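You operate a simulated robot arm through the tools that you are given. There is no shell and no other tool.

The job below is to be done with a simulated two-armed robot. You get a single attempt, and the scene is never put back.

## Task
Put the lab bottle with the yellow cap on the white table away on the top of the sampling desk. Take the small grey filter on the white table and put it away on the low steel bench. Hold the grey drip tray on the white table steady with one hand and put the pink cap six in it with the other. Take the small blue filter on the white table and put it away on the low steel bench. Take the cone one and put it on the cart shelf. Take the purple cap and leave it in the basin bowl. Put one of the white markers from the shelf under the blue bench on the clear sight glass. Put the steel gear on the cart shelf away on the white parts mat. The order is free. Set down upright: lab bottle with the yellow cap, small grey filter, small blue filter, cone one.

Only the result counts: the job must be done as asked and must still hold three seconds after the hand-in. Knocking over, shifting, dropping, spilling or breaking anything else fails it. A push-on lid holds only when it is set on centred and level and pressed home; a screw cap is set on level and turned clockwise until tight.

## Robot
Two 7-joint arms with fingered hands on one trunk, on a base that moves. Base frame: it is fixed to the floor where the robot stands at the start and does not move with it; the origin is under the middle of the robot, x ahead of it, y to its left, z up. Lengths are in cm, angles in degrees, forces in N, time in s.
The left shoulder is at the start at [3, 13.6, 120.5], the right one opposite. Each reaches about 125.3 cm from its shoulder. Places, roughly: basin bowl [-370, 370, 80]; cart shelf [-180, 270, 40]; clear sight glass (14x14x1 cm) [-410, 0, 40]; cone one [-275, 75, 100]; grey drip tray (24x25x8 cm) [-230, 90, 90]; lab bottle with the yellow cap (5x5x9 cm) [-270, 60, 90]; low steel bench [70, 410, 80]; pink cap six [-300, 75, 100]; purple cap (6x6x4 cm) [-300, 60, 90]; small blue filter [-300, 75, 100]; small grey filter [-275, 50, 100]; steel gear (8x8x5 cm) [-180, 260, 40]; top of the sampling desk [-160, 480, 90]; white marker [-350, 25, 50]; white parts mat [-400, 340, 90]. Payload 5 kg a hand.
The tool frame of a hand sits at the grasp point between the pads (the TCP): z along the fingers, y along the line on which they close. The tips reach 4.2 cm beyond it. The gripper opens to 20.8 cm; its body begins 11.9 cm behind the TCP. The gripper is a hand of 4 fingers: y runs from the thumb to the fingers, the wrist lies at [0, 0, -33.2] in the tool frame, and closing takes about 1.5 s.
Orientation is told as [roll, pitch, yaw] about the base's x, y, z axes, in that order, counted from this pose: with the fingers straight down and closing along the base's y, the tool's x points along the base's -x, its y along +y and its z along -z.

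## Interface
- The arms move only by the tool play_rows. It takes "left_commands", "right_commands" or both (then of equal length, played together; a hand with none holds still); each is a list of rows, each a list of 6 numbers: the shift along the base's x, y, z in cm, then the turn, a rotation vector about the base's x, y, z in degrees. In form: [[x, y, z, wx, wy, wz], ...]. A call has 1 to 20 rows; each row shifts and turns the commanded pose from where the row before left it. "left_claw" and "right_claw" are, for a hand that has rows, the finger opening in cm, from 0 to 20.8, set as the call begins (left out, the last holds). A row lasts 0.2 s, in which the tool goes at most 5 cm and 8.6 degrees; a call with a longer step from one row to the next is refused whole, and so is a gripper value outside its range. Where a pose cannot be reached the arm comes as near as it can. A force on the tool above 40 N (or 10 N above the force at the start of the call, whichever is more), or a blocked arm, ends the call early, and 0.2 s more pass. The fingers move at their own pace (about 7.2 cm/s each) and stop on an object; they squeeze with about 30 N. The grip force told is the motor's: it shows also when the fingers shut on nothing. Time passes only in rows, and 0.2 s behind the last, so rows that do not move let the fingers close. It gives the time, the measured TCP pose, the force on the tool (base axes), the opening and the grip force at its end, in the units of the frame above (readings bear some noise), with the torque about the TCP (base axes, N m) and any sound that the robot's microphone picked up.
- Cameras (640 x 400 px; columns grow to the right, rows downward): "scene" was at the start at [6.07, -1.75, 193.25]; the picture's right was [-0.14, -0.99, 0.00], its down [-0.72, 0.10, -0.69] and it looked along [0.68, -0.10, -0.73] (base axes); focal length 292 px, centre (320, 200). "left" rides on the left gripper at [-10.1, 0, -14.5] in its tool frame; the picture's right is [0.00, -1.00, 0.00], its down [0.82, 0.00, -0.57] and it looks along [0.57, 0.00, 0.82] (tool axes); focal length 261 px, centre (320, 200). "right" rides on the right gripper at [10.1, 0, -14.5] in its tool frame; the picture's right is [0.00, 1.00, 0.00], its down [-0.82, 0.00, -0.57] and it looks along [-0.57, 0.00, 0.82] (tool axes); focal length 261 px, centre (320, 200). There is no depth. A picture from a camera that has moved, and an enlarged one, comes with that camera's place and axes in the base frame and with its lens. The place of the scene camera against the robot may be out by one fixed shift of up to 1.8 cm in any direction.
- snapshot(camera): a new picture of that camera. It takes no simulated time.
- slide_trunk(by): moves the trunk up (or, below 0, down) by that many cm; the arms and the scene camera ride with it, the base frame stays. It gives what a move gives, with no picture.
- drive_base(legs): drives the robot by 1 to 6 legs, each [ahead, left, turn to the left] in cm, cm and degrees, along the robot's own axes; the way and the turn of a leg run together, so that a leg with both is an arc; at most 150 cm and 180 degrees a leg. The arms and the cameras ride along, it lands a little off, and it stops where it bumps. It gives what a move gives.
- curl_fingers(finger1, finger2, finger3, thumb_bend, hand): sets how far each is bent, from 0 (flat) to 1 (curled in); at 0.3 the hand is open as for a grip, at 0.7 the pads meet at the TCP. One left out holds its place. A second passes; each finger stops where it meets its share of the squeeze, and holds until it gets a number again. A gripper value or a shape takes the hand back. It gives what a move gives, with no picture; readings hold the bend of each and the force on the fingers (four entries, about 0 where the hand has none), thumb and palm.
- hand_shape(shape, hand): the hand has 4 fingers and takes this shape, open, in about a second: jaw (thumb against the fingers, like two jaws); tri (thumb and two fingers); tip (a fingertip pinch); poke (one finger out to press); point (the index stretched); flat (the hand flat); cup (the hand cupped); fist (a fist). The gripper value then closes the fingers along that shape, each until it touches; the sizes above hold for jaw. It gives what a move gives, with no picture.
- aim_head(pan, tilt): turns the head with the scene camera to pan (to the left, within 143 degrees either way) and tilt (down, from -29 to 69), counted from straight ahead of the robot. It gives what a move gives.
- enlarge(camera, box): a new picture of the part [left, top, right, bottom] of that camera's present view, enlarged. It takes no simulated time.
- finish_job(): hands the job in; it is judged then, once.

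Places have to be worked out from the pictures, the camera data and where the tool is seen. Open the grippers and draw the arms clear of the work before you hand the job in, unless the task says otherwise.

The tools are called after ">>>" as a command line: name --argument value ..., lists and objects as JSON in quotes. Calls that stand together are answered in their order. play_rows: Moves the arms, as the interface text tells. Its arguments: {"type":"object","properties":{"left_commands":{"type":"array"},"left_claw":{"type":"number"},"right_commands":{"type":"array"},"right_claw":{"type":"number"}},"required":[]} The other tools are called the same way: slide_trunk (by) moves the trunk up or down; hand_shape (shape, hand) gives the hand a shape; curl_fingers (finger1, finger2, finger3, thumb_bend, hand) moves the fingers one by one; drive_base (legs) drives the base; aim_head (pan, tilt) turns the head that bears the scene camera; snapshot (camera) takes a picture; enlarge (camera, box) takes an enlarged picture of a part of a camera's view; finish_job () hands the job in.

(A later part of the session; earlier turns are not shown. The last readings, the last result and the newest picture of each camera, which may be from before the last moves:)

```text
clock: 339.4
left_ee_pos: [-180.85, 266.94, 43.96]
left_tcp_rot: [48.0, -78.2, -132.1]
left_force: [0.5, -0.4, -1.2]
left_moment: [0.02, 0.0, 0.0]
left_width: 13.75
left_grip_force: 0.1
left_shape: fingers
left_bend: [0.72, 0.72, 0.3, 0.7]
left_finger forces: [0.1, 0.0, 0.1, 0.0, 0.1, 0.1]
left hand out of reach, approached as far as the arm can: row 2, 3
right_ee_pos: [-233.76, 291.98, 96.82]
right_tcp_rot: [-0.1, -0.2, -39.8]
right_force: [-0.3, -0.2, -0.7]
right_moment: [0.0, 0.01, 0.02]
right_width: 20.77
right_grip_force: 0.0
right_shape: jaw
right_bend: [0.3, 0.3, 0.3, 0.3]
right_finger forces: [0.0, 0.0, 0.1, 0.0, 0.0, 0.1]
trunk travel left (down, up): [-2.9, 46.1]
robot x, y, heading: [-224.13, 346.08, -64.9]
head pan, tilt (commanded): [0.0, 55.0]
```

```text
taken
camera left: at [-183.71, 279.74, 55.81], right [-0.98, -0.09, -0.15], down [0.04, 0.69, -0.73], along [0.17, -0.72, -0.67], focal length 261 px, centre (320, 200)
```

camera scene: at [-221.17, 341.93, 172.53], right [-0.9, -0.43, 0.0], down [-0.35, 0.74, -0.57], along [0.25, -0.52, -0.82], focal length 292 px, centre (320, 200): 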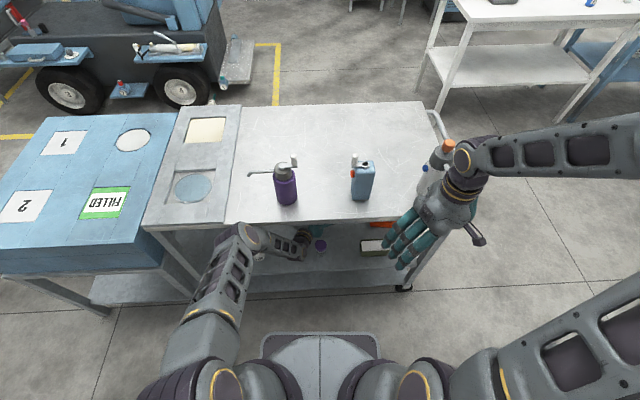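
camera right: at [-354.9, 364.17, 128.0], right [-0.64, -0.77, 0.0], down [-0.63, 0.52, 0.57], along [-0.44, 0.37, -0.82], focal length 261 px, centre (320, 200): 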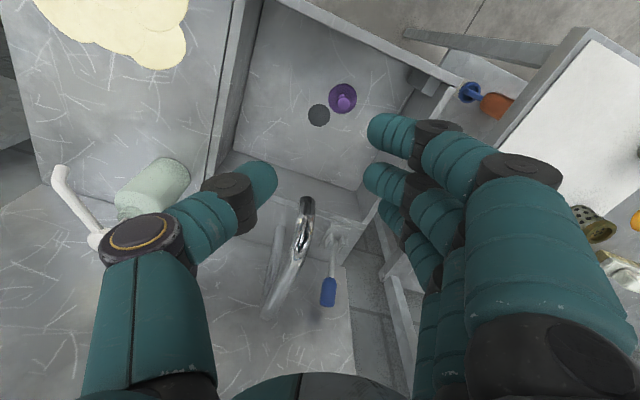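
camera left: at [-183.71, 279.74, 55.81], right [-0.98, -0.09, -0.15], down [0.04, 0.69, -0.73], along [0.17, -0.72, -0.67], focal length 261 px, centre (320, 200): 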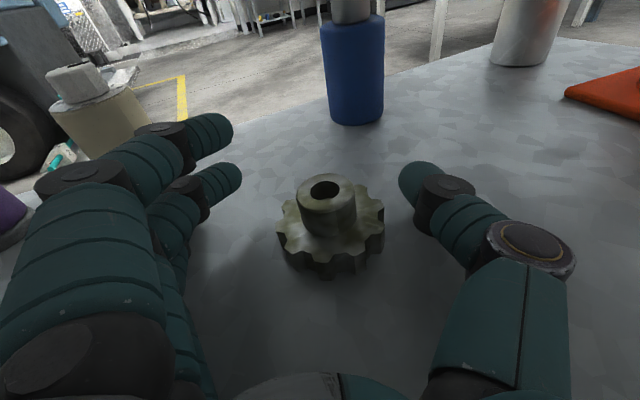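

Hub is right at the TCP and nothing is touching. I lower 0.3 cm with the trunk and close the jaw: thumb and middle finger onto the hub, finger 3 onto the flange.

>>> slide_trunk --by -0.3

>>> play_rows --left_commands '[[0, 0, 0, 0, 0, 0], [0, 0, 0, 0, 0, 0], [0, 0, 0, 0, 0, 0], [0, 0, 0, 0, 0, 0], [0, 0, 0, 0, 0, 0], [0, 0, 0, 0, 0, 0], [0, 0, 0, 0, 0, 0]]' --left_claw 0

>>> snapshot --camera "left"

```text
clock: 339.9
left_ee_pos: [-180.8, 266.98, 43.82]
left_tcp_rot: [48.2, -78.2, -132.3]
left_force: [-0.5, 0.7, 4.9]
left_moment: [0.72, 0.12, 0.13]
left_width: 13.76
left_grip_force: 2.6
left_shape: fingers
left_bend: [0.72, 0.72, 0.3, 0.7]
left_finger forces: [0.0, 0.0, 0.0, 0.0, 0.0, 4.4]
right_ee_pos: [-233.73, 292.02, 96.51]
right_tcp_rot: [-0.1, -0.1, -39.8]
right_force: [-0.3, 0.5, 0.3]
right_moment: [-0.01, 0.0, 0.01]
right_width: 20.78
right_grip_force: 0.0
right_shape: jaw
right_bend: [0.3, 0.3, 0.3, 0.3]
right_finger forces: [0.0, 0.0, 0.1, 0.1, 0.1, 0.0]
trunk travel left (down, up): [-2.6, 46.4]
robot x, y, heading: [-224.08, 346.14, -64.6]
head pan, tilt (commanded): [0.0, 55.0]
```

```text
clock: 341.5
left_ee_pos: [-180.53, 267.02, 44.0]
left_tcp_rot: [49.6, -78.2, -133.3]
left_force: [9.4, -1.6, 17.3]
left_moment: [-0.25, -1.04, 0.17]
left_width: 2.95
left_grip_force: 30.0
left_shape: jaw
left_bend: [0.7, 0.7, 0.73, 0.73]
left_finger forces: [0.0, 3.7, 12.9, 0.0, 2.9, 0.0]
right_ee_pos: [-233.76, 292.11, 96.57]
right_tcp_rot: [-0.1, -0.3, -39.6]
right_force: [0.6, -0.2, 0.0]
right_moment: [-0.01, -0.01, -0.04]
right_width: 20.79
right_grip_force: 0.1
right_shape: jaw
right_bend: [0.3, 0.3, 0.3, 0.3]
right_finger forces: [0.0, 0.1, 0.0, 0.0, 0.1, 0.0]
trunk travel left (down, up): [-2.6, 46.4]
robot x, y, heading: [-224.16, 346.13, -64.8]
head pan, tilt (commanded): [0.0, 55.0]
```

```text
taken
camera left: at [-183.51, 279.72, 55.77], right [-0.98, -0.1, -0.15], down [0.04, 0.68, -0.73], along [0.17, -0.72, -0.67], focal length 261 px, centre (320, 200)
```

left: 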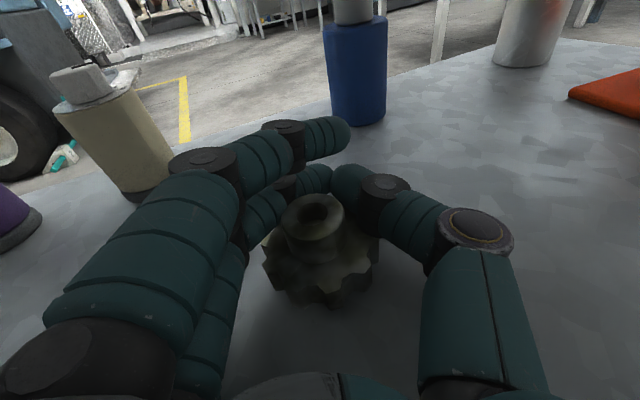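

The pinch point of the closed fingers lies about 2.7 cm beyond the TCP and 1 cm to the thumb side. I reopen, shift so the hub is exactly there, and close again.

>>> play_rows --left_commands '[[0, 0, 0.1, 0, 0, 0], [0, 0, 0, 0, 0, 0], [0, 0, 0, 0, 0, 0], [0, 0, 0, 0, 0, 0], [0.9, -1.2, 0, 0, 0, 0], [0.9, -1.2, 0, 0, 0, 0], [0, 0, 0, 0, 0, 0]]' --left_claw 10

>>> snapshot --camera "left"

```text
clock: 343.1
left_ee_pos: [-180.12, 266.27, 44.06]
left_tcp_rot: [47.8, -78.3, -131.9]
left_force: [-1.7, 8.2, 9.1]
left_moment: [0.13, -0.59, 0.43]
left_width: 9.95
left_grip_force: 0.0
left_shape: jaw
left_bend: [0.73, 0.73, 0.74, 0.7]
left_finger forces: [0.0, 0.1, 9.8, 0.0, 0.0, 0.0]
left hand out of reach, approached as far as the arm can: row 5, 6
right_ee_pos: [-233.7, 292.15, 96.49]
right_tcp_rot: [-0.1, -0.1, -39.8]
right_force: [-0.2, -0.6, -0.6]
right_moment: [0.01, -0.01, -0.02]
right_width: 20.78
right_grip_force: 0.1
right_shape: jaw
right_bend: [0.3, 0.3, 0.3, 0.3]
right_finger forces: [0.0, 0.0, 0.0, 0.1, 0.0, 0.0]
trunk travel left (down, up): [-2.6, 46.4]
robot x, y, heading: [-224.26, 345.85, -64.6]
head pan, tilt (commanded): [0.0, 55.0]
```

```text
taken
camera left: at [-183.07, 279.08, 55.91], right [-0.98, -0.09, -0.15], down [0.04, 0.69, -0.72], along [0.17, -0.72, -0.67], focal length 261 px, centre (320, 200)
```

left: 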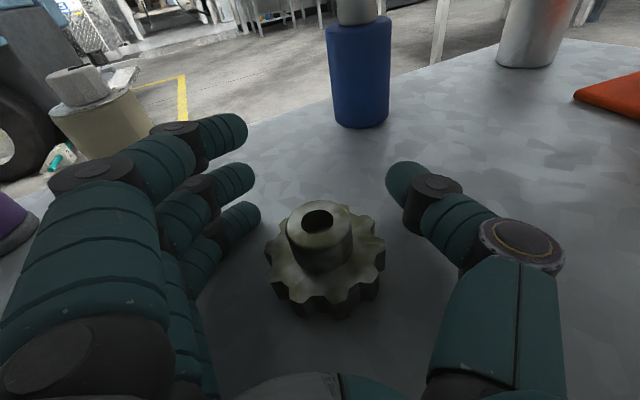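

The arm is at its limit here, so I let the base make the small 2.9 cm approach.

>>> drive_base --legs '[[2.9, 0.3, 0]]'

>>> snapshot --camera "left"

```text
clock: 343.9
left_ee_pos: [-178.54, 263.88, 44.13]
left_tcp_rot: [48.2, -78.2, -132.1]
left_force: [-1.4, 3.8, 6.7]
left_moment: [0.04, -0.43, 0.15]
left_width: 9.91
left_grip_force: 0.0
left_shape: jaw
left_bend: [0.73, 0.73, 0.74, 0.7]
left_finger forces: [0.0, 0.0, 7.1, 0.0, 0.0, 0.0]
right_ee_pos: [-232.17, 289.49, 96.5]
right_tcp_rot: [-0.1, -0.1, -39.8]
right_force: [0.3, -0.9, 0.8]
right_moment: [0.07, 0.07, 0.0]
right_width: 20.76
right_grip_force: 0.1
right_shape: jaw
right_bend: [0.3, 0.3, 0.3, 0.3]
right_finger forces: [0.0, 0.0, 0.1, 0.0, 0.1, 0.0]
trunk travel left (down, up): [-2.6, 46.4]
robot x, y, heading: [-222.57, 343.77, -64.8]
head pan, tilt (commanded): [0.0, 55.0]
```

```text
taken
camera left: at [-181.52, 276.59, 55.93], right [-0.98, -0.09, -0.15], down [0.04, 0.69, -0.73], along [0.17, -0.72, -0.67], focal length 261 px, centre (320, 200)
```

left: 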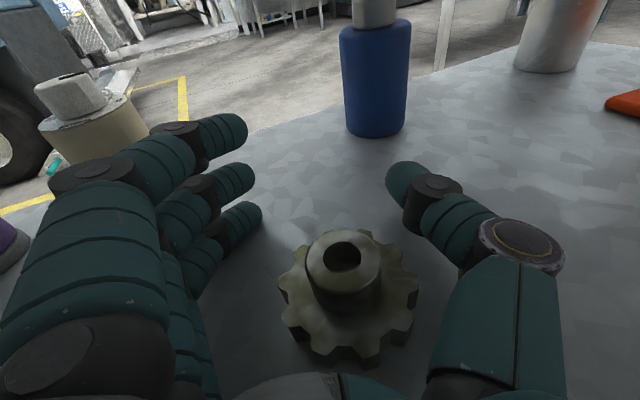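

I moved the wrong way – the hub must lie ahead of the TCP, so the hand has to come back about 8 cm relative to the gear. I widen to 12 cm and retract.

>>> play_rows --left_commands '[[0, 0, 0.2, 0, 0, 0], [0, 0, 0, 0, 0, 0], [-0.5, 2.65, 0, 0, 0, 0], [-0.4, 2.65, 0, 0, 0, 0], [-0.3, 2.65, 0, 0, 0, 0], [0, 0, 0, 0, 0, 0]]' --left_claw 12

>>> snapshot --camera "left"

```text
clock: 345.4
left_ee_pos: [-179.92, 271.69, 44.02]
left_tcp_rot: [48.3, -78.2, -132.4]
left_force: [-0.1, -0.6, 1.2]
left_moment: [-0.05, -0.09, -0.02]
left_width: 11.95
left_grip_force: 0.1
left_shape: jaw
left_bend: [0.72, 0.72, 0.72, 0.7]
left_finger forces: [0.1, 0.0, 0.8, 0.0, 0.0, 0.0]
right_ee_pos: [-232.16, 289.53, 96.45]
right_tcp_rot: [-0.1, -0.2, -39.8]
right_force: [-0.5, 0.4, 0.0]
right_moment: [0.02, 0.05, -0.01]
right_width: 20.79
right_grip_force: 0.0
right_shape: jaw
right_bend: [0.3, 0.3, 0.3, 0.3]
right_finger forces: [0.1, 0.0, 0.0, 0.1, 0.1, 0.1]
trunk travel left (down, up): [-2.6, 46.4]
robot x, y, heading: [-222.71, 343.72, -64.9]
head pan, tilt (commanded): [0.0, 55.0]
```

```text
taken
camera left: at [-182.79, 284.52, 55.9], right [-0.98, -0.09, -0.15], down [0.04, 0.69, -0.73], along [0.17, -0.72, -0.67], focal length 261 px, centre (320, 200)
```

left: 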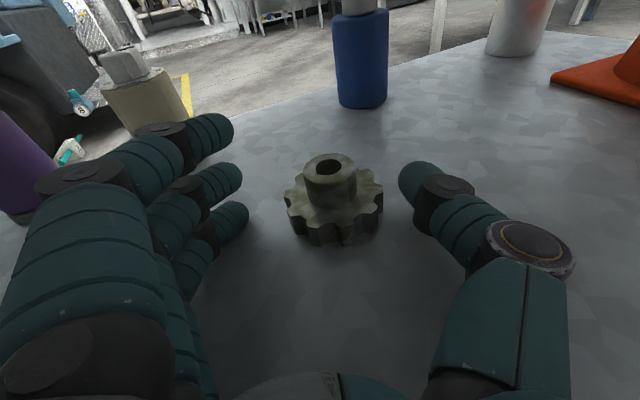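

Now the hub is 2.9 cm beyond the TCP, right at the pinch point. I close.

>>> play_rows --left_commands '[[0, 0, 0, 0, 0, 0], [0, 0, 0, 0, 0, 0], [0, 0, 0, 0, 0, 0], [0, 0, 0, 0, 0, 0], [0, 0, 0, 0, 0, 0], [0, 0, 0, 0, 0, 0], [0, 0, 0, 0, 0, 0]]' --left_claw 0

>>> snapshot --camera "left"

```text
clock: 346.9
left_ee_pos: [-179.75, 271.7, 44.3]
left_tcp_rot: [49.3, -78.3, -133.2]
left_force: [3.2, -2.4, 17.1]
left_moment: [-0.48, 0.36, 0.16]
left_width: 3.41
left_grip_force: 30.5
left_shape: jaw
left_bend: [0.7, 0.67, 0.75, 0.72]
left_finger forces: [0.0, 21.3, 4.2, 0.0, 28.3, 0.0]
right_ee_pos: [-232.23, 289.73, 96.57]
right_tcp_rot: [0.0, -0.2, -39.8]
right_force: [-0.3, 0.1, -0.2]
right_moment: [-0.02, -0.04, -0.03]
right_width: 20.77
right_grip_force: 0.0
right_shape: jaw
right_bend: [0.3, 0.3, 0.3, 0.3]
right_finger forces: [0.0, 0.0, 0.0, 0.0, 0.1, 0.0]
trunk travel left (down, up): [-2.6, 46.4]
robot x, y, heading: [-222.42, 343.72, -64.7]
head pan, tilt (commanded): [0.0, 55.0]
```

```text
taken
camera left: at [-182.67, 284.47, 56.11], right [-0.98, -0.1, -0.15], down [0.04, 0.68, -0.73], along [0.17, -0.72, -0.67], focal length 261 px, centre (320, 200)
```

left: 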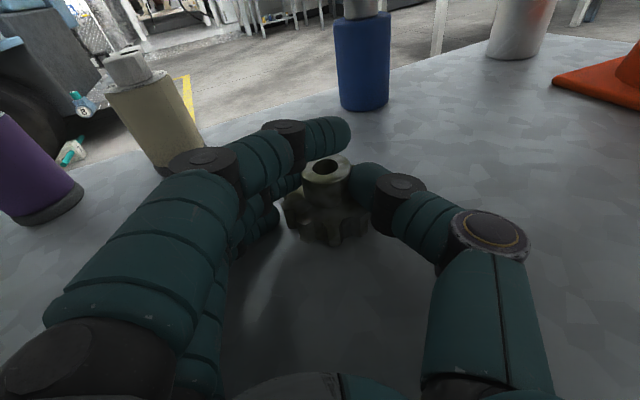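

The hub is firmly pinched (thumb 28 N, finger 21 N). I try a small careful lift.

>>> play_rows --left_commands '[[0, 0, 0.7, 0, 0, 0], [0, 0, 0.7, 0, 0, 0], [0, 0, 0, 0, 0, 0]]'

>>> snapshot --camera "left"

>>> enlarge --camera "scene" --box '[160, 160, 400, 340]'

```text
clock: 347.8
left_ee_pos: [-179.93, 271.93, 45.41]
left_tcp_rot: [47.6, -78.1, -131.6]
left_force: [0.1, 0.6, -5.3]
left_moment: [0.21, 0.03, -0.02]
left_width: 3.25
left_grip_force: 30.2
left_shape: jaw
left_bend: [0.7, 0.67, 0.75, 0.72]
left_finger forces: [0.0, 20.0, 0.2, 0.0, 22.8, 0.0]
right_ee_pos: [-232.13, 289.48, 96.42]
right_tcp_rot: [-0.1, -0.1, -39.6]
right_force: [-0.5, -0.1, 0.1]
right_moment: [0.01, 0.02, 0.02]
right_width: 20.78
right_grip_force: 0.0
right_shape: jaw
right_bend: [0.3, 0.3, 0.3, 0.3]
right_finger forces: [0.0, 0.0, 0.0, 0.1, 0.0, 0.0]
trunk travel left (down, up): [-2.6, 46.4]
robot x, y, heading: [-222.72, 343.9, -64.7]
head pan, tilt (commanded): [0.0, 55.0]
```

```text
taken
camera left: at [-182.79, 284.54, 57.25], right [-0.98, -0.09, -0.15], down [0.04, 0.69, -0.72], along [0.17, -0.72, -0.67], focal length 261 px, centre (320, 200)
```

left: 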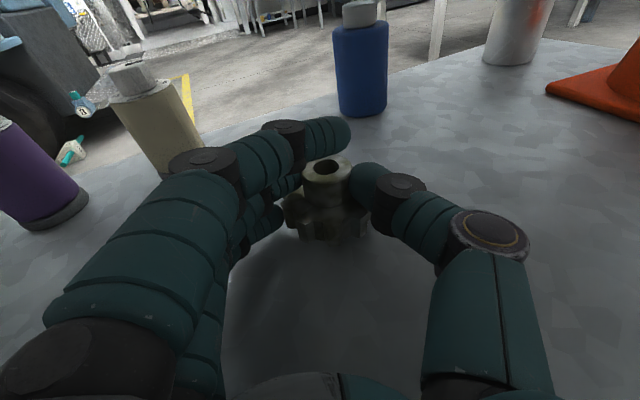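

```text
2.22 times, centred on (280, 250) of scene
camera zoom: at [-219.63, 339.14, 172.23], right [-0.9, -0.43, 0.0], down [-0.35, 0.74, -0.57], along [0.24, -0.52, -0.82], focal length 650 px, centre (409, 89)
```

zoom: 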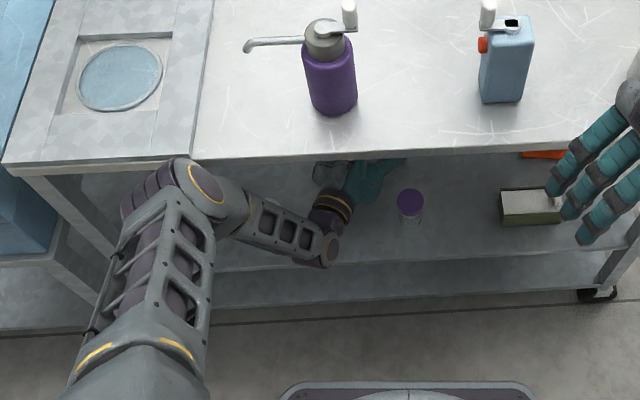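

The gear is lifted free (about 0.55 kg). I back the base 6 cm so the elbow clears the cart edge, then raise.

>>> drive_base --legs '[[-6, 1, 0]]'

>>> play_rows --left_commands '[[0, 0, 1.5, 0, 0, 0], [0, 0, 2, 0, 0, 0], [0, 0, 2, 0, 0, 0], [0, 0, 0, 0, 0, 0]]'

>>> snapshot --camera "left"

>>> enlarge --camera "scene" --box '[160, 160, 400, 340]'

```text
clock: 348.7
left_ee_pos: [-181.55, 277.75, 45.56]
left_tcp_rot: [48.5, -78.2, -132.4]
left_force: [-0.4, 0.2, -5.1]
left_moment: [0.26, 0.02, 0.0]
left_width: 3.28
left_grip_force: 30.2
left_shape: jaw
left_bend: [0.7, 0.67, 0.75, 0.72]
left_finger forces: [0.0, 20.1, 0.2, 0.1, 22.7, 0.0]
right_ee_pos: [-233.84, 295.57, 96.61]
right_tcp_rot: [-0.1, -0.2, -39.8]
right_force: [-0.9, 1.4, 1.2]
right_moment: [-0.15, -0.06, 0.03]
right_width: 20.78
right_grip_force: 0.0
right_shape: jaw
right_bend: [0.3, 0.3, 0.3, 0.3]
right_finger forces: [0.1, 0.0, 0.0, 0.1, 0.1, 0.0]
trunk travel left (down, up): [-2.6, 46.4]
robot x, y, heading: [-224.3, 349.63, -64.9]
head pan, tilt (commanded): [0.0, 55.0]
```

```text
clock: 349.7
left_ee_pos: [-181.58, 277.63, 51.0]
left_tcp_rot: [48.1, -78.2, -132.0]
left_force: [-0.3, -0.3, -5.3]
left_moment: [0.23, -0.02, 0.0]
left_width: 3.28
left_grip_force: 30.6
left_shape: jaw
left_bend: [0.7, 0.67, 0.75, 0.72]
left_finger forces: [0.0, 20.2, 0.1, 0.0, 22.6, 0.1]
right_ee_pos: [-233.95, 295.49, 96.41]
right_tcp_rot: [-0.1, -0.2, -39.7]
right_force: [0.6, 0.3, 0.4]
right_moment: [0.01, -0.01, 0.0]
right_width: 20.79
right_grip_force: 0.1
right_shape: jaw
right_bend: [0.3, 0.3, 0.3, 0.3]
right_finger forces: [0.0, 0.1, 0.1, 0.0, 0.1, 0.0]
trunk travel left (down, up): [-2.6, 46.4]
robot x, y, heading: [-224.25, 349.53, -64.8]
head pan, tilt (commanded): [0.0, 55.0]
```

```text
taken
camera left: at [-184.44, 290.42, 62.78], right [-0.98, -0.09, -0.15], down [0.04, 0.69, -0.73], along [0.17, -0.72, -0.67], focal length 261 px, centre (320, 200)
```

left: 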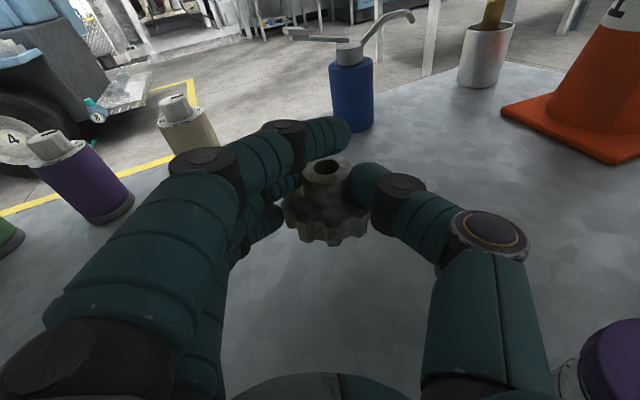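

```text
2.22 times, centred on (280, 250) of scene
camera zoom: at [-221.31, 345.06, 172.23], right [-0.9, -0.43, 0.0], down [-0.35, 0.74, -0.57], along [0.24, -0.52, -0.82], focal length 650 px, centre (409, 89)
```

zoom: 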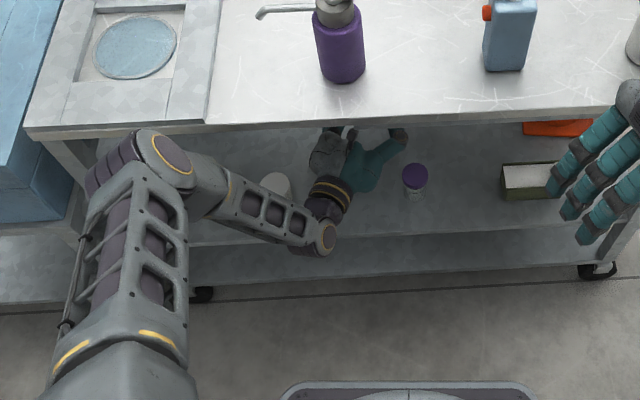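

>>> play_rows --left_commands '[[0, 0, 2, 0, 0, 0], [0, 0, 2, 0, 0, 0], [0, 0, 2, 0, 0, 0], [0, 0, 1, 0, 0, 0], [0, 0, 0, 0, 0, 0]]'

>>> snapshot --camera "left"

```text
clock: 350.9
left_ee_pos: [-181.59, 277.62, 57.79]
left_tcp_rot: [48.0, -78.2, -132.0]
left_force: [-0.9, 0.4, -6.2]
left_moment: [0.18, -0.01, 0.01]
left_width: 3.28
left_grip_force: 29.9
left_shape: jaw
left_bend: [0.7, 0.67, 0.75, 0.72]
left_finger forces: [0.1, 20.0, 0.2, 0.0, 22.5, 0.0]
right_ee_pos: [-233.86, 295.51, 96.52]
right_tcp_rot: [-0.1, -0.2, -39.7]
right_force: [0.1, 0.2, 0.4]
right_moment: [0.01, -0.02, -0.01]
right_width: 20.8
right_grip_force: 0.0
right_shape: jaw
right_bend: [0.3, 0.3, 0.3, 0.3]
right_finger forces: [0.1, 0.1, 0.0, 0.0, 0.0, 0.0]
trunk travel left (down, up): [-2.6, 46.4]
robot x, y, heading: [-223.85, 349.61, -65.1]
head pan, tilt (commanded): [0.0, 55.0]
```

```text
taken
camera left: at [-184.52, 290.37, 69.74], right [-0.98, -0.09, -0.15], down [0.04, 0.69, -0.73], along [0.17, -0.72, -0.67], focal length 261 px, centre (320, 200)
```

left: 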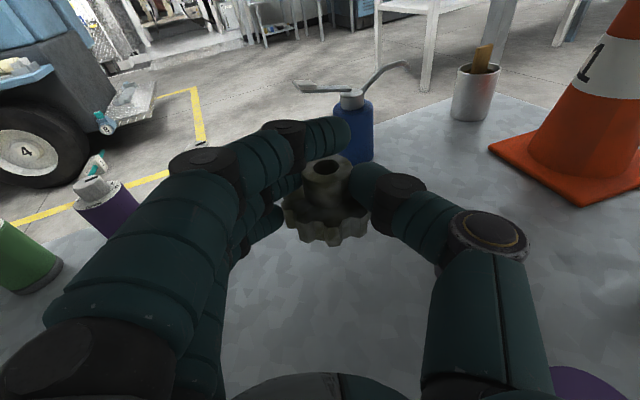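

Gear bottom is above jar and cup height now. I retract along the hand's axis, then back the base.

>>> play_rows --left_commands '[[-0.39, 3.08, 0, 0, 0, 0], [-0.39, 3.08, 0, 0, 0, 0], [-0.39, 3.08, 0, 0, 0, 0], [-0.39, 3.08, 0, 0, 0, 0], [-0.39, 3.08, 0, 0, 0, 0], [0, 0, 0, 0, 0, 0]]'

>>> snapshot --camera "left"

>>> enlarge --camera "scene" --box '[160, 160, 400, 340]'

```text
clock: 352.3
left_ee_pos: [-183.46, 292.94, 58.0]
left_tcp_rot: [48.2, -78.2, -132.2]
left_force: [0.9, -0.4, -6.3]
left_moment: [0.22, 0.0, -0.01]
left_width: 3.28
left_grip_force: 29.8
left_shape: jaw
left_bend: [0.7, 0.67, 0.75, 0.72]
left_finger forces: [0.1, 19.9, 0.2, 0.1, 22.3, 0.0]
right_ee_pos: [-233.88, 295.45, 96.5]
right_tcp_rot: [-0.1, -0.2, -39.8]
right_force: [0.4, -0.7, -0.6]
right_moment: [0.0, 0.04, -0.01]
right_width: 20.77
right_grip_force: 0.0
right_shape: jaw
right_bend: [0.3, 0.3, 0.3, 0.3]
right_finger forces: [0.1, 0.1, 0.0, 0.0, 0.0, 0.0]
trunk travel left (down, up): [-2.6, 46.4]
robot x, y, heading: [-224.37, 349.55, -64.5]
head pan, tilt (commanded): [0.0, 55.0]
```

```text
taken
camera left: at [-186.33, 305.68, 69.87], right [-0.98, -0.09, -0.15], down [0.04, 0.69, -0.73], along [0.17, -0.72, -0.67], focal length 261 px, centre (320, 200)
```

left: 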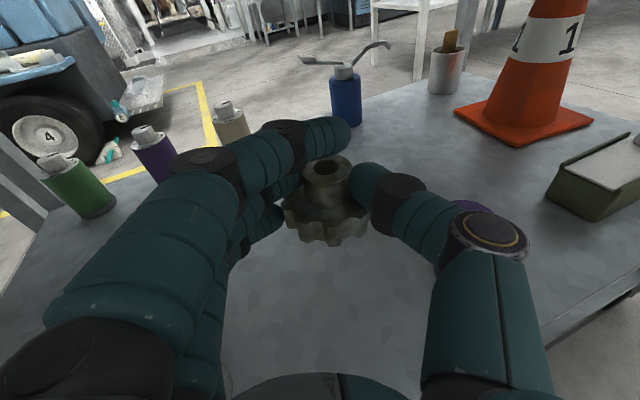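

```text
2.22 times, centred on (280, 250) of scene
camera zoom: at [-221.32, 345.07, 172.24], right [-0.9, -0.43, 0.0], down [-0.35, 0.74, -0.57], along [0.24, -0.52, -0.82], focal length 650 px, centre (409, 89)
```

zoom: 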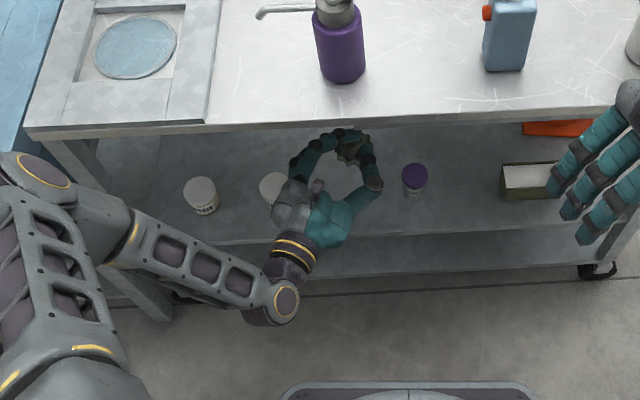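

>>> play_rows --left_commands '[[-0.1, 3.1, 0, 0, 0, 0], [-0.1, 3.1, 0, 0, 0, 0], [-0.1, 3.1, 0, 0, 0, 0], [0, 0, 0, 0, 0, 0]]'

>>> drive_base --legs '[[-8, 0, 0]]'

>>> snapshot --camera "scene"

```text
clock: 353.3
left_ee_pos: [-183.65, 302.4, 58.05]
left_tcp_rot: [48.0, -78.2, -132.1]
left_force: [-0.9, -0.1, -6.0]
left_moment: [0.15, 0.01, 0.0]
left_width: 3.23
left_grip_force: 29.7
left_shape: jaw
left_bend: [0.7, 0.67, 0.75, 0.72]
left_finger forces: [0.0, 19.9, 0.2, 0.0, 22.2, 0.1]
right_ee_pos: [-233.86, 295.41, 96.43]
right_tcp_rot: [-0.1, -0.2, -39.8]
right_force: [0.2, -0.2, 1.2]
right_moment: [0.0, -0.01, -0.01]
right_width: 20.75
right_grip_force: 0.0
right_shape: jaw
right_bend: [0.3, 0.3, 0.3, 0.3]
right_finger forces: [0.1, 0.1, 0.0, 0.1, 0.1, 0.1]
trunk travel left (down, up): [-2.6, 46.4]
robot x, y, heading: [-224.15, 350.0, -64.8]
head pan, tilt (commanded): [0.0, 55.0]
```

```text
clock: 354.5
left_ee_pos: [-186.68, 309.38, 57.93]
left_tcp_rot: [46.4, -78.0, -130.4]
left_force: [0.8, -0.2, -5.9]
left_moment: [0.19, 0.0, -0.05]
left_width: 3.28
left_grip_force: 29.6
left_shape: jaw
left_bend: [0.7, 0.68, 0.75, 0.72]
left_finger forces: [0.1, 20.2, 0.2, 0.1, 22.1, 0.1]
right_ee_pos: [-236.67, 302.25, 96.42]
right_tcp_rot: [-0.2, 0.0, -39.5]
right_force: [1.2, -0.1, -0.9]
right_moment: [0.08, 0.09, -0.03]
right_width: 20.8
right_grip_force: 0.0
right_shape: jaw
right_bend: [0.3, 0.3, 0.3, 0.3]
right_finger forces: [0.0, 0.0, 0.0, 0.0, 0.1, 0.0]
trunk travel left (down, up): [-2.6, 46.4]
robot x, y, heading: [-227.33, 356.4, -64.4]
head pan, tilt (commanded): [0.0, 55.0]
stopped in leg 1: the robot was blocked; the commanded pose is now the measured one
```

```text
taken
camera scene: at [-224.16, 351.65, 172.23], right [-0.9, -0.43, 0.0], down [-0.35, 0.74, -0.57], along [0.25, -0.52, -0.82], focal length 292 px, centre (320, 200)
```

scene: 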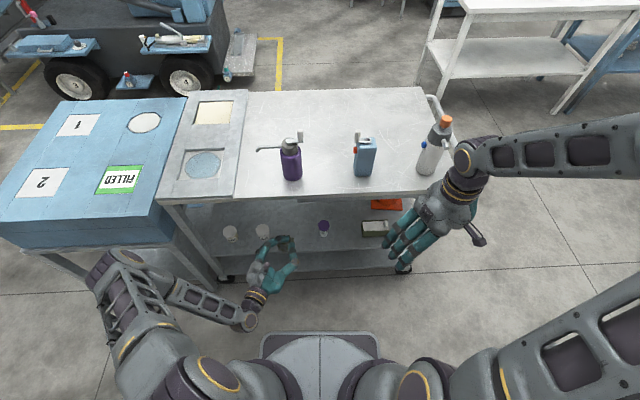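

The base bumped something behind. I stop and look back to see what is there.

>>> aim_head --pan 143 --tilt 55

>>> snapshot --camera "scene"

>>> aim_head --pan -143 --tilt 55

>>> snapshot --camera "scene"

```text
clock: 356.8
left_ee_pos: [-186.83, 309.4, 58.0]
left_tcp_rot: [47.0, -78.2, -130.8]
left_force: [-0.7, -0.2, -6.2]
left_moment: [0.21, 0.02, -0.01]
left_width: 3.27
left_grip_force: 29.4
left_shape: jaw
left_bend: [0.7, 0.68, 0.75, 0.72]
left_finger forces: [0.0, 20.2, 0.3, 0.1, 22.2, 0.1]
right_ee_pos: [-236.76, 302.29, 96.45]
right_tcp_rot: [0.0, -0.1, -39.6]
right_force: [0.0, 0.2, 0.1]
right_moment: [0.0, 0.02, 0.0]
right_width: 20.77
right_grip_force: 0.0
right_shape: jaw
right_bend: [0.3, 0.3, 0.3, 0.3]
right_finger forces: [0.0, 0.0, 0.1, 0.0, 0.0, 0.0]
trunk travel left (down, up): [-2.6, 46.4]
robot x, y, heading: [-227.18, 356.13, -64.6]
head pan, tilt (commanded): [143.0, 55.0]
```

```text
taken
camera scene: at [-225.99, 365.4, 172.24], right [0.98, -0.2, 0.0], down [-0.16, -0.8, -0.57], along [0.11, 0.56, -0.82], focal length 292 px, centre (320, 200)
```

scene: 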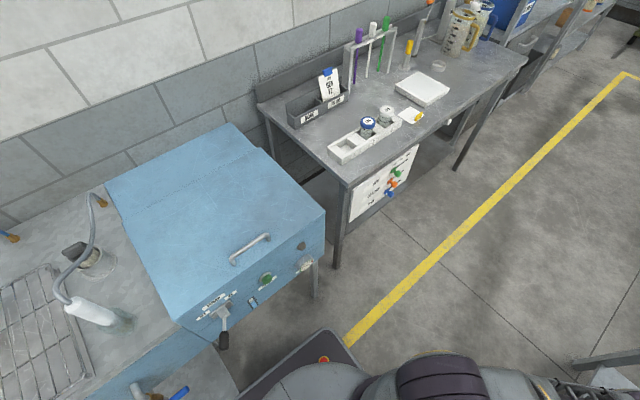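

```text
clock: 360.7
left_ee_pos: [-186.81, 309.54, 57.99]
left_tcp_rot: [47.0, -78.2, -130.9]
left_force: [0.5, 0.5, -5.6]
left_moment: [0.19, -0.01, 0.0]
left_width: 3.24
left_grip_force: 30.2
left_shape: jaw
left_bend: [0.7, 0.68, 0.75, 0.72]
left_finger forces: [0.0, 20.2, 0.2, 0.0, 22.3, 0.0]
right_ee_pos: [-236.77, 302.28, 96.56]
right_tcp_rot: [-0.2, -0.2, -39.6]
right_force: [0.2, -0.7, 0.2]
right_moment: [0.0, -0.02, 0.0]
right_width: 20.81
right_grip_force: 0.1
right_shape: jaw
right_bend: [0.3, 0.3, 0.3, 0.3]
right_finger forces: [0.1, 0.0, 0.0, 0.0, 0.0, 0.0]
trunk travel left (down, up): [-2.6, 46.4]
robot x, y, heading: [-227.35, 356.14, -64.6]
head pan, tilt (commanded): [-143.0, 55.0]
```

```text
taken
camera scene: at [-233.82, 361.66, 172.25], right [0.46, 0.89, 0.0], down [0.73, -0.38, -0.57], along [-0.51, 0.27, -0.82], focal length 292 px, centre (320, 200)
```

scene: 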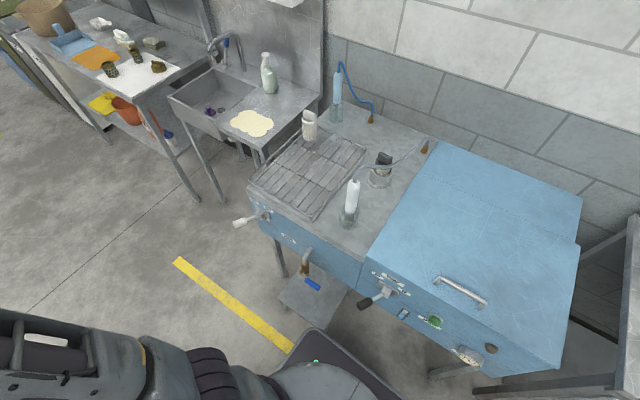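

The rear corner just touched the small step stool. I ease forward 3 cm, draw the left hand further out, then raise trunk and hand above the cart.

>>> drive_base --legs '[[3, 0, 0]]'

>>> play_rows --left_commands '[[-0.4, 3, 0, 0, 0, 0], [-0.4, 3, 0, 0, 0, 0], [-0.4, 3, 0, 0, 0, 0], [0, 0, 0, 0, 0, 0]]'

>>> aim_head --pan 10 --tilt 60

>>> snapshot --camera "scene"

```text
clock: 361.5
left_ee_pos: [-185.37, 306.6, 57.87]
left_tcp_rot: [46.7, -78.1, -130.6]
left_force: [1.5, -0.5, -6.4]
left_moment: [0.14, -0.01, 0.0]
left_width: 3.27
left_grip_force: 30.6
left_shape: jaw
left_bend: [0.7, 0.68, 0.75, 0.72]
left_finger forces: [0.1, 20.2, 0.1, 0.1, 22.2, 0.0]
right_ee_pos: [-235.46, 299.4, 96.38]
right_tcp_rot: [0.0, -0.1, -39.6]
right_force: [-0.1, -1.0, -0.9]
right_moment: [0.19, 0.12, 0.0]
right_width: 20.79
right_grip_force: 0.1
right_shape: jaw
right_bend: [0.3, 0.3, 0.3, 0.3]
right_finger forces: [0.0, 0.1, 0.0, 0.0, 0.0, 0.0]
trunk travel left (down, up): [-2.6, 46.4]
robot x, y, heading: [-225.92, 353.62, -64.3]
head pan, tilt (commanded): [-143.0, 55.0]
```

```text
clock: 362.5
left_ee_pos: [-186.71, 315.69, 58.05]
left_tcp_rot: [47.0, -78.2, -131.0]
left_force: [0.1, -0.4, -6.0]
left_moment: [0.23, -0.02, -0.03]
left_width: 3.29
left_grip_force: 29.9
left_shape: jaw
left_bend: [0.7, 0.68, 0.75, 0.72]
left_finger forces: [0.0, 20.0, 0.3, 0.1, 21.9, 0.1]
right_ee_pos: [-235.6, 299.57, 96.54]
right_tcp_rot: [-0.1, -0.1, -39.6]
right_force: [0.5, -0.2, -0.5]
right_moment: [-0.01, 0.01, -0.01]
right_width: 20.8
right_grip_force: 0.0
right_shape: jaw
right_bend: [0.3, 0.3, 0.3, 0.3]
right_finger forces: [0.0, 0.0, 0.0, 0.0, 0.0, 0.0]
trunk travel left (down, up): [-2.6, 46.4]
robot x, y, heading: [-226.13, 353.87, -64.8]
head pan, tilt (commanded): [-143.0, 55.0]
```

```text
clock: 364.9
left_ee_pos: [-186.59, 315.49, 58.09]
left_tcp_rot: [47.0, -78.1, -131.0]
left_force: [0.0, -0.7, -5.7]
left_moment: [0.18, 0.02, -0.01]
left_width: 3.25
left_grip_force: 30.0
left_shape: jaw
left_bend: [0.7, 0.68, 0.75, 0.72]
left_finger forces: [0.1, 19.9, 0.2, 0.0, 21.9, 0.0]
right_ee_pos: [-235.59, 299.62, 96.49]
right_tcp_rot: [-0.1, -0.1, -39.6]
right_force: [-0.3, 0.2, -0.5]
right_moment: [0.02, -0.01, 0.03]
right_width: 20.79
right_grip_force: 0.1
right_shape: jaw
right_bend: [0.3, 0.3, 0.3, 0.3]
right_finger forces: [0.0, 0.0, 0.1, 0.0, 0.1, 0.0]
trunk travel left (down, up): [-2.6, 46.4]
robot x, y, heading: [-225.85, 353.34, -64.4]
head pan, tilt (commanded): [10.0, 60.0]
```

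```text
taken
camera scene: at [-222.27, 350.21, 171.63], right [-0.81, -0.58, 0.0], down [-0.5, 0.71, -0.5], along [0.29, -0.41, -0.87], focal length 292 px, centre (320, 200)
```

scene: 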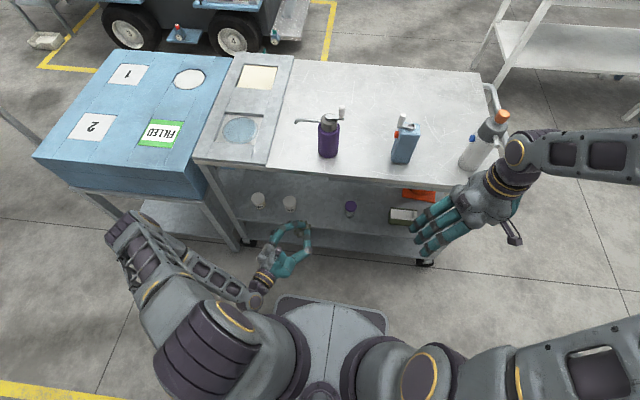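

>>> slide_trunk --by 44

>>> play_rows --left_commands '[[0, 0, 3.5, 0, 0, 0], [0, 0, 3.5, 0, 0, 0], [0, 0, 3.5, 0, 0, 0], [0, 0, 3.5, 0, 0, 0], [0, 0, 3.5, 0, 0, 0], [0, 0, 3.5, 0, 0, 0], [0, 0, 0, 0, 0, 0]]'

>>> snapshot --camera "left"

```text
refused: 44 is not a number from -40 to 40
```

```text
clock: 366.5
left_ee_pos: [-186.59, 315.49, 79.14]
left_tcp_rot: [47.0, -78.2, -131.0]
left_force: [0.2, -0.4, -5.8]
left_moment: [0.23, -0.02, 0.0]
left_width: 3.25
left_grip_force: 30.5
left_shape: jaw
left_bend: [0.7, 0.68, 0.75, 0.72]
left_finger forces: [0.0, 19.7, 0.2, 0.0, 21.3, 0.0]
right_ee_pos: [-235.54, 299.49, 96.46]
right_tcp_rot: [0.0, -0.1, -39.5]
right_force: [0.0, 0.4, 0.0]
right_moment: [-0.01, 0.0, 0.01]
right_width: 20.77
right_grip_force: 0.1
right_shape: jaw
right_bend: [0.3, 0.3, 0.3, 0.3]
right_finger forces: [0.0, 0.0, 0.1, 0.0, 0.1, 0.0]
trunk travel left (down, up): [-2.6, 46.4]
robot x, y, heading: [-226.09, 353.49, -64.5]
head pan, tilt (commanded): [10.0, 60.0]
```

```text
taken
camera left: at [-189.64, 328.25, 90.94], right [-0.98, -0.1, -0.15], down [0.04, 0.69, -0.72], along [0.17, -0.72, -0.67], focal length 261 px, centre (320, 200)
```

left: 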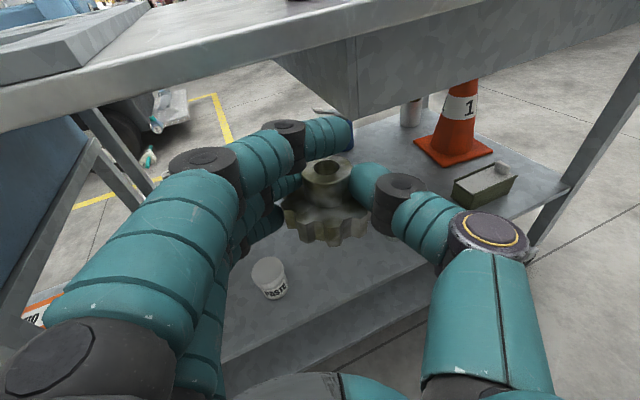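

>>> slide_trunk --by 40

>>> play_rows --left_commands '[[0, 0, 3, 0, 0, 0], [0, 0, 3, 0, 0, 0], [0, 0, 3, 0, 0, 0], [0, 0, 0, 0, 0, 0]]'

>>> snapshot --camera "scene"

```text
clock: 370.3
left_ee_pos: [-186.73, 315.5, 119.1]
left_tcp_rot: [46.9, -78.2, -130.9]
left_force: [-0.2, -0.5, -6.0]
left_moment: [0.17, -0.01, -0.02]
left_width: 3.27
left_grip_force: 30.4
left_shape: jaw
left_bend: [0.7, 0.68, 0.75, 0.72]
left_finger forces: [0.0, 19.8, 0.2, 0.1, 21.3, 0.0]
right_ee_pos: [-235.5, 299.57, 136.45]
right_tcp_rot: [0.0, -0.1, -39.6]
right_force: [-0.1, -0.2, -0.4]
right_moment: [0.01, 0.0, -0.01]
right_width: 20.78
right_grip_force: 0.0
right_shape: jaw
right_bend: [0.3, 0.3, 0.3, 0.3]
right_finger forces: [0.0, 0.0, 0.1, 0.1, 0.0, 0.0]
trunk travel left (down, up): [-42.6, 6.4]
robot x, y, heading: [-225.81, 353.55, -64.4]
head pan, tilt (commanded): [10.0, 60.0]
```

```text
clock: 371.3
left_ee_pos: [-185.18, 314.65, 125.65]
left_tcp_rot: [47.6, -78.3, -131.4]
left_force: [-0.8, -0.4, -5.9]
left_moment: [0.21, 0.0, 0.07]
left_width: 3.25
left_grip_force: 29.3
left_shape: jaw
left_bend: [0.7, 0.68, 0.75, 0.72]
left_finger forces: [0.0, 19.7, 0.2, 0.0, 21.3, 0.0]
left hand out of reach, approached as far as the arm can: row 2, 3
right_ee_pos: [-235.47, 299.44, 136.48]
right_tcp_rot: [-0.1, -0.1, -39.6]
right_force: [-1.2, -0.5, 0.0]
right_moment: [-0.05, -0.04, -0.03]
right_width: 20.76
right_grip_force: 0.0
right_shape: jaw
right_bend: [0.3, 0.3, 0.3, 0.3]
right_finger forces: [0.0, 0.0, 0.0, 0.1, 0.0, 0.1]
trunk travel left (down, up): [-42.6, 6.4]
robot x, y, heading: [-226.11, 353.46, -64.3]
head pan, tilt (commanded): [10.0, 60.0]
```

```text
taken
camera scene: at [-222.32, 350.28, 211.63], right [-0.81, -0.58, 0.0], down [-0.5, 0.71, -0.5], along [0.29, -0.41, -0.87], focal length 292 px, centre (320, 200)
```

scene: 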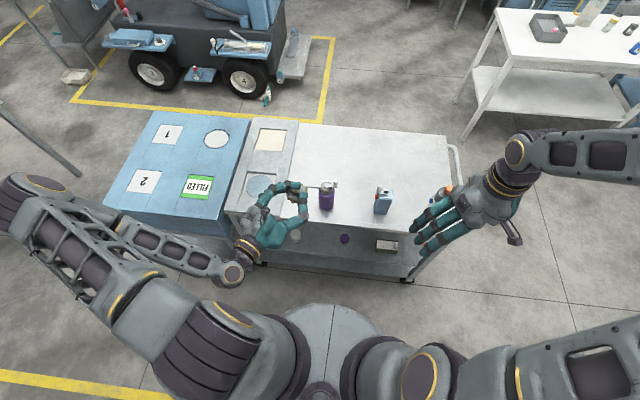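

The gear is held above the cart-top items. I drive out of the aisle to the west, then turn toward the spill-kit bench with the mat.

>>> drive_base --legs '[[15, 0, 0], [0, -90, 0]]'

>>> drive_base --legs '[[0, 0, 180]]'

```text
clock: 377.1
left_ee_pos: [-260.86, 262.08, 125.54]
left_tcp_rot: [47.6, -78.2, -131.6]
left_force: [-0.5, 0.0, -5.6]
left_moment: [0.17, 0.01, -0.01]
left_width: 3.27
left_grip_force: 29.8
left_shape: jaw
left_bend: [0.7, 0.68, 0.75, 0.72]
left_finger forces: [0.1, 19.8, 0.3, 0.0, 21.4, 0.1]
right_ee_pos: [-311.25, 247.19, 136.63]
right_tcp_rot: [-0.1, -0.1, -39.7]
right_force: [-0.1, -0.1, -0.3]
right_moment: [0.0, -0.01, 0.01]
right_width: 20.81
right_grip_force: 0.0
right_shape: jaw
right_bend: [0.3, 0.3, 0.3, 0.3]
right_finger forces: [0.0, 0.0, 0.1, 0.0, 0.0, 0.0]
trunk travel left (down, up): [-42.6, 6.4]
robot x, y, heading: [-301.96, 301.09, -64.8]
head pan, tilt (commanded): [10.0, 60.0]
```

```text
clock: 384.7
left_ee_pos: [-339.65, 343.02, 125.46]
left_tcp_rot: [47.3, -78.2, 44.6]
left_force: [0.6, 0.6, -6.6]
left_moment: [-0.18, -0.03, 0.0]
left_width: 3.24
left_grip_force: 29.9
left_shape: jaw
left_bend: [0.7, 0.68, 0.75, 0.72]
left_finger forces: [0.0, 19.2, 0.1, 0.1, 19.7, 0.0]
right_ee_pos: [-288.44, 354.67, 136.45]
right_tcp_rot: [-0.1, -0.1, 136.6]
right_force: [-0.3, -0.2, -0.9]
right_moment: [-0.02, -0.01, -0.04]
right_width: 20.78
right_grip_force: 0.0
right_shape: jaw
right_bend: [0.3, 0.3, 0.3, 0.3]
right_finger forces: [0.0, 0.0, 0.0, 0.0, 0.0, 0.1]
trunk travel left (down, up): [-42.6, 6.4]
robot x, y, heading: [-301.58, 301.21, 111.7]
head pan, tilt (commanded): [10.0, 60.0]
```

I position the base beside the bench, turned so the left hand will point straight over the mat's free front-right area.

>>> drive_base --legs '[[0, 0, 24.3], [9.2, 12.4, 0]]'

>>> slide_trunk --by -14

>>> aim_head --pan 10 --tilt 45

>>> snapshot --camera "scene"

>>> snapshot --camera "left"

```text
clock: 387.3
left_ee_pos: [-368.84, 321.22, 125.49]
left_tcp_rot: [47.4, -78.2, 69.2]
left_force: [-1.4, 0.2, -5.3]
left_moment: [-0.14, -0.05, -0.02]
left_width: 3.25
left_grip_force: 29.6
left_shape: jaw
left_bend: [0.7, 0.68, 0.75, 0.72]
left_finger forces: [0.0, 19.3, 0.1, 0.0, 20.1, 0.1]
right_ee_pos: [-326.92, 352.98, 136.49]
right_tcp_rot: [-0.1, -0.1, 161.0]
right_force: [-0.5, -0.5, 0.7]
right_moment: [0.02, -0.03, 0.04]
right_width: 20.78
right_grip_force: 0.1
right_shape: jaw
right_bend: [0.3, 0.3, 0.3, 0.3]
right_finger forces: [0.0, 0.1, 0.0, 0.0, 0.0, 0.0]
trunk travel left (down, up): [-42.6, 6.4]
robot x, y, heading: [-316.93, 299.06, 135.9]
head pan, tilt (commanded): [10.0, 60.0]
```

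```text
clock: 389.0
left_ee_pos: [-368.9, 321.13, 111.52]
left_tcp_rot: [47.4, -78.3, 69.2]
left_force: [0.5, 0.1, -5.9]
left_moment: [-0.19, -0.04, -0.01]
left_width: 3.23
left_grip_force: 29.6
left_shape: jaw
left_bend: [0.7, 0.68, 0.75, 0.72]
left_finger forces: [0.0, 19.3, 0.2, 0.0, 20.1, 0.1]
right_ee_pos: [-327.08, 352.88, 122.62]
right_tcp_rot: [0.0, -0.1, 161.0]
right_force: [0.5, -0.3, 0.0]
right_moment: [-0.01, -0.02, -0.03]
right_width: 20.79
right_grip_force: 0.0
right_shape: jaw
right_bend: [0.3, 0.3, 0.3, 0.3]
right_finger forces: [0.1, 0.0, 0.1, 0.1, 0.0, 0.0]
trunk travel left (down, up): [-28.6, 20.4]
robot x, y, heading: [-316.98, 298.96, 136.0]
head pan, tilt (commanded): [10.0, 60.0]
```

```text
clock: 389.8
left_ee_pos: [-368.94, 321.3, 111.39]
left_tcp_rot: [47.3, -78.2, 69.3]
left_force: [0.0, -0.2, -5.7]
left_moment: [-0.19, -0.07, 0.01]
left_width: 3.22
left_grip_force: 30.4
left_shape: jaw
left_bend: [0.7, 0.68, 0.75, 0.72]
left_finger forces: [0.0, 19.4, 0.1, 0.1, 20.0, 0.0]
right_ee_pos: [-327.12, 352.86, 122.52]
right_tcp_rot: [0.0, -0.1, 160.9]
right_force: [0.4, 0.3, -0.6]
right_moment: [-0.02, 0.0, -0.03]
right_width: 20.77
right_grip_force: 0.0
right_shape: jaw
right_bend: [0.3, 0.3, 0.3, 0.3]
right_finger forces: [0.1, 0.0, 0.0, 0.1, 0.0, 0.0]
trunk travel left (down, up): [-28.6, 20.4]
robot x, y, heading: [-316.96, 298.95, 135.8]
head pan, tilt (commanded): [10.0, 45.0]
```

```text
taken
camera scene: at [-320.46, 300.83, 199.58], right [0.56, 0.83, 0.0], down [0.59, -0.4, -0.71], along [-0.59, 0.39, -0.71], focal length 292 px, centre (320, 200)
```

scene: 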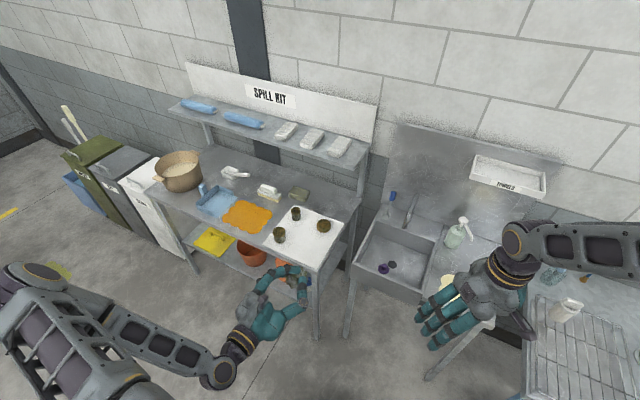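

```text
taken
camera left: at [-361.56, 310.34, 123.35], right [0.89, 0.43, -0.15], down [0.2, -0.66, -0.72], along [-0.41, 0.61, -0.67], focal length 261 px, centre (320, 200)
```

left: 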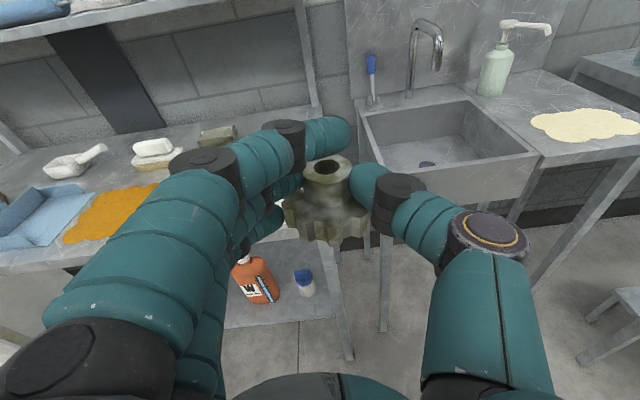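

The mat and its items are in clear view; the free front-right spot is around (-384.5, 341). I move the gear over it.

>>> play_rows --left_commands '[[-2.48, 2.8, 0, 0, 0, 0], [-2.48, 2.8, 0, 0, 0, 0], [-2.48, 2.8, 0, 0, 0, 0], [-2.48, 2.8, 0, 0, 0, 0], [-2.48, 2.8, 0, 0, 0, 0], [-2.48, 2.8, 0, 0, 0, 0], [0, 0, -3, 0, 0, 0], [0, 0, -3, 0, 0, 0], [0, 0, -3, 0, 0, 0], [0, 0, 0, 0, 0, 0]]'

>>> snapshot --camera "left"

>>> enlarge --camera "scene" --box '[220, 160, 420, 310]'

```text
clock: 392.0
left_ee_pos: [-383.61, 337.96, 102.7]
left_tcp_rot: [47.5, -78.2, 69.1]
left_force: [-0.2, 0.7, -5.7]
left_moment: [-0.21, -0.03, -0.01]
left_width: 3.24
left_grip_force: 30.4
left_shape: jaw
left_bend: [0.7, 0.68, 0.75, 0.72]
left_finger forces: [0.0, 19.2, 0.2, 0.1, 20.0, 0.1]
right_ee_pos: [-326.96, 352.94, 122.49]
right_tcp_rot: [-0.1, -0.1, 160.9]
right_force: [-0.1, -0.6, -0.1]
right_moment: [-0.01, 0.09, 0.02]
right_width: 20.77
right_grip_force: 0.0
right_shape: jaw
right_bend: [0.3, 0.3, 0.3, 0.3]
right_finger forces: [0.1, 0.0, 0.0, 0.0, 0.0, 0.1]
trunk travel left (down, up): [-28.6, 20.4]
robot x, y, heading: [-317.14, 298.67, 136.1]
head pan, tilt (commanded): [10.0, 45.0]
```

```text
taken
camera left: at [-376.26, 327.19, 114.44], right [0.89, 0.43, -0.15], down [0.2, -0.66, -0.72], along [-0.41, 0.61, -0.67], focal length 261 px, centre (320, 200)
```

left: 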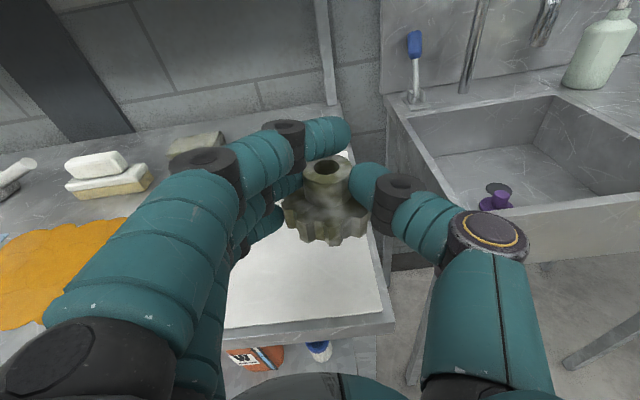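

```text
2.67 times, centred on (320, 235) of scene
camera zoom: at [-320.4, 300.84, 199.59], right [0.56, 0.83, 0.0], down [0.59, -0.4, -0.71], along [-0.59, 0.39, -0.71], focal length 779 px, centre (320, 107)
```

zoom: 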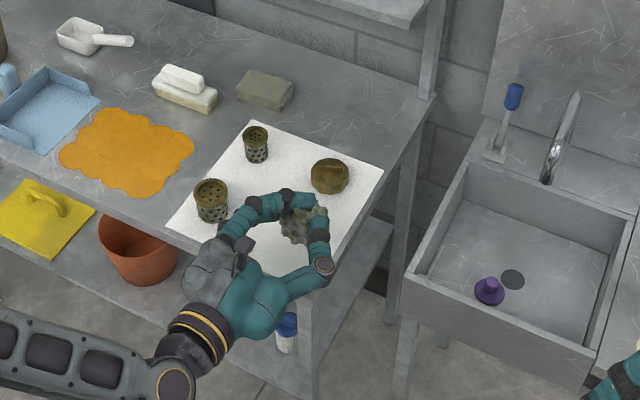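

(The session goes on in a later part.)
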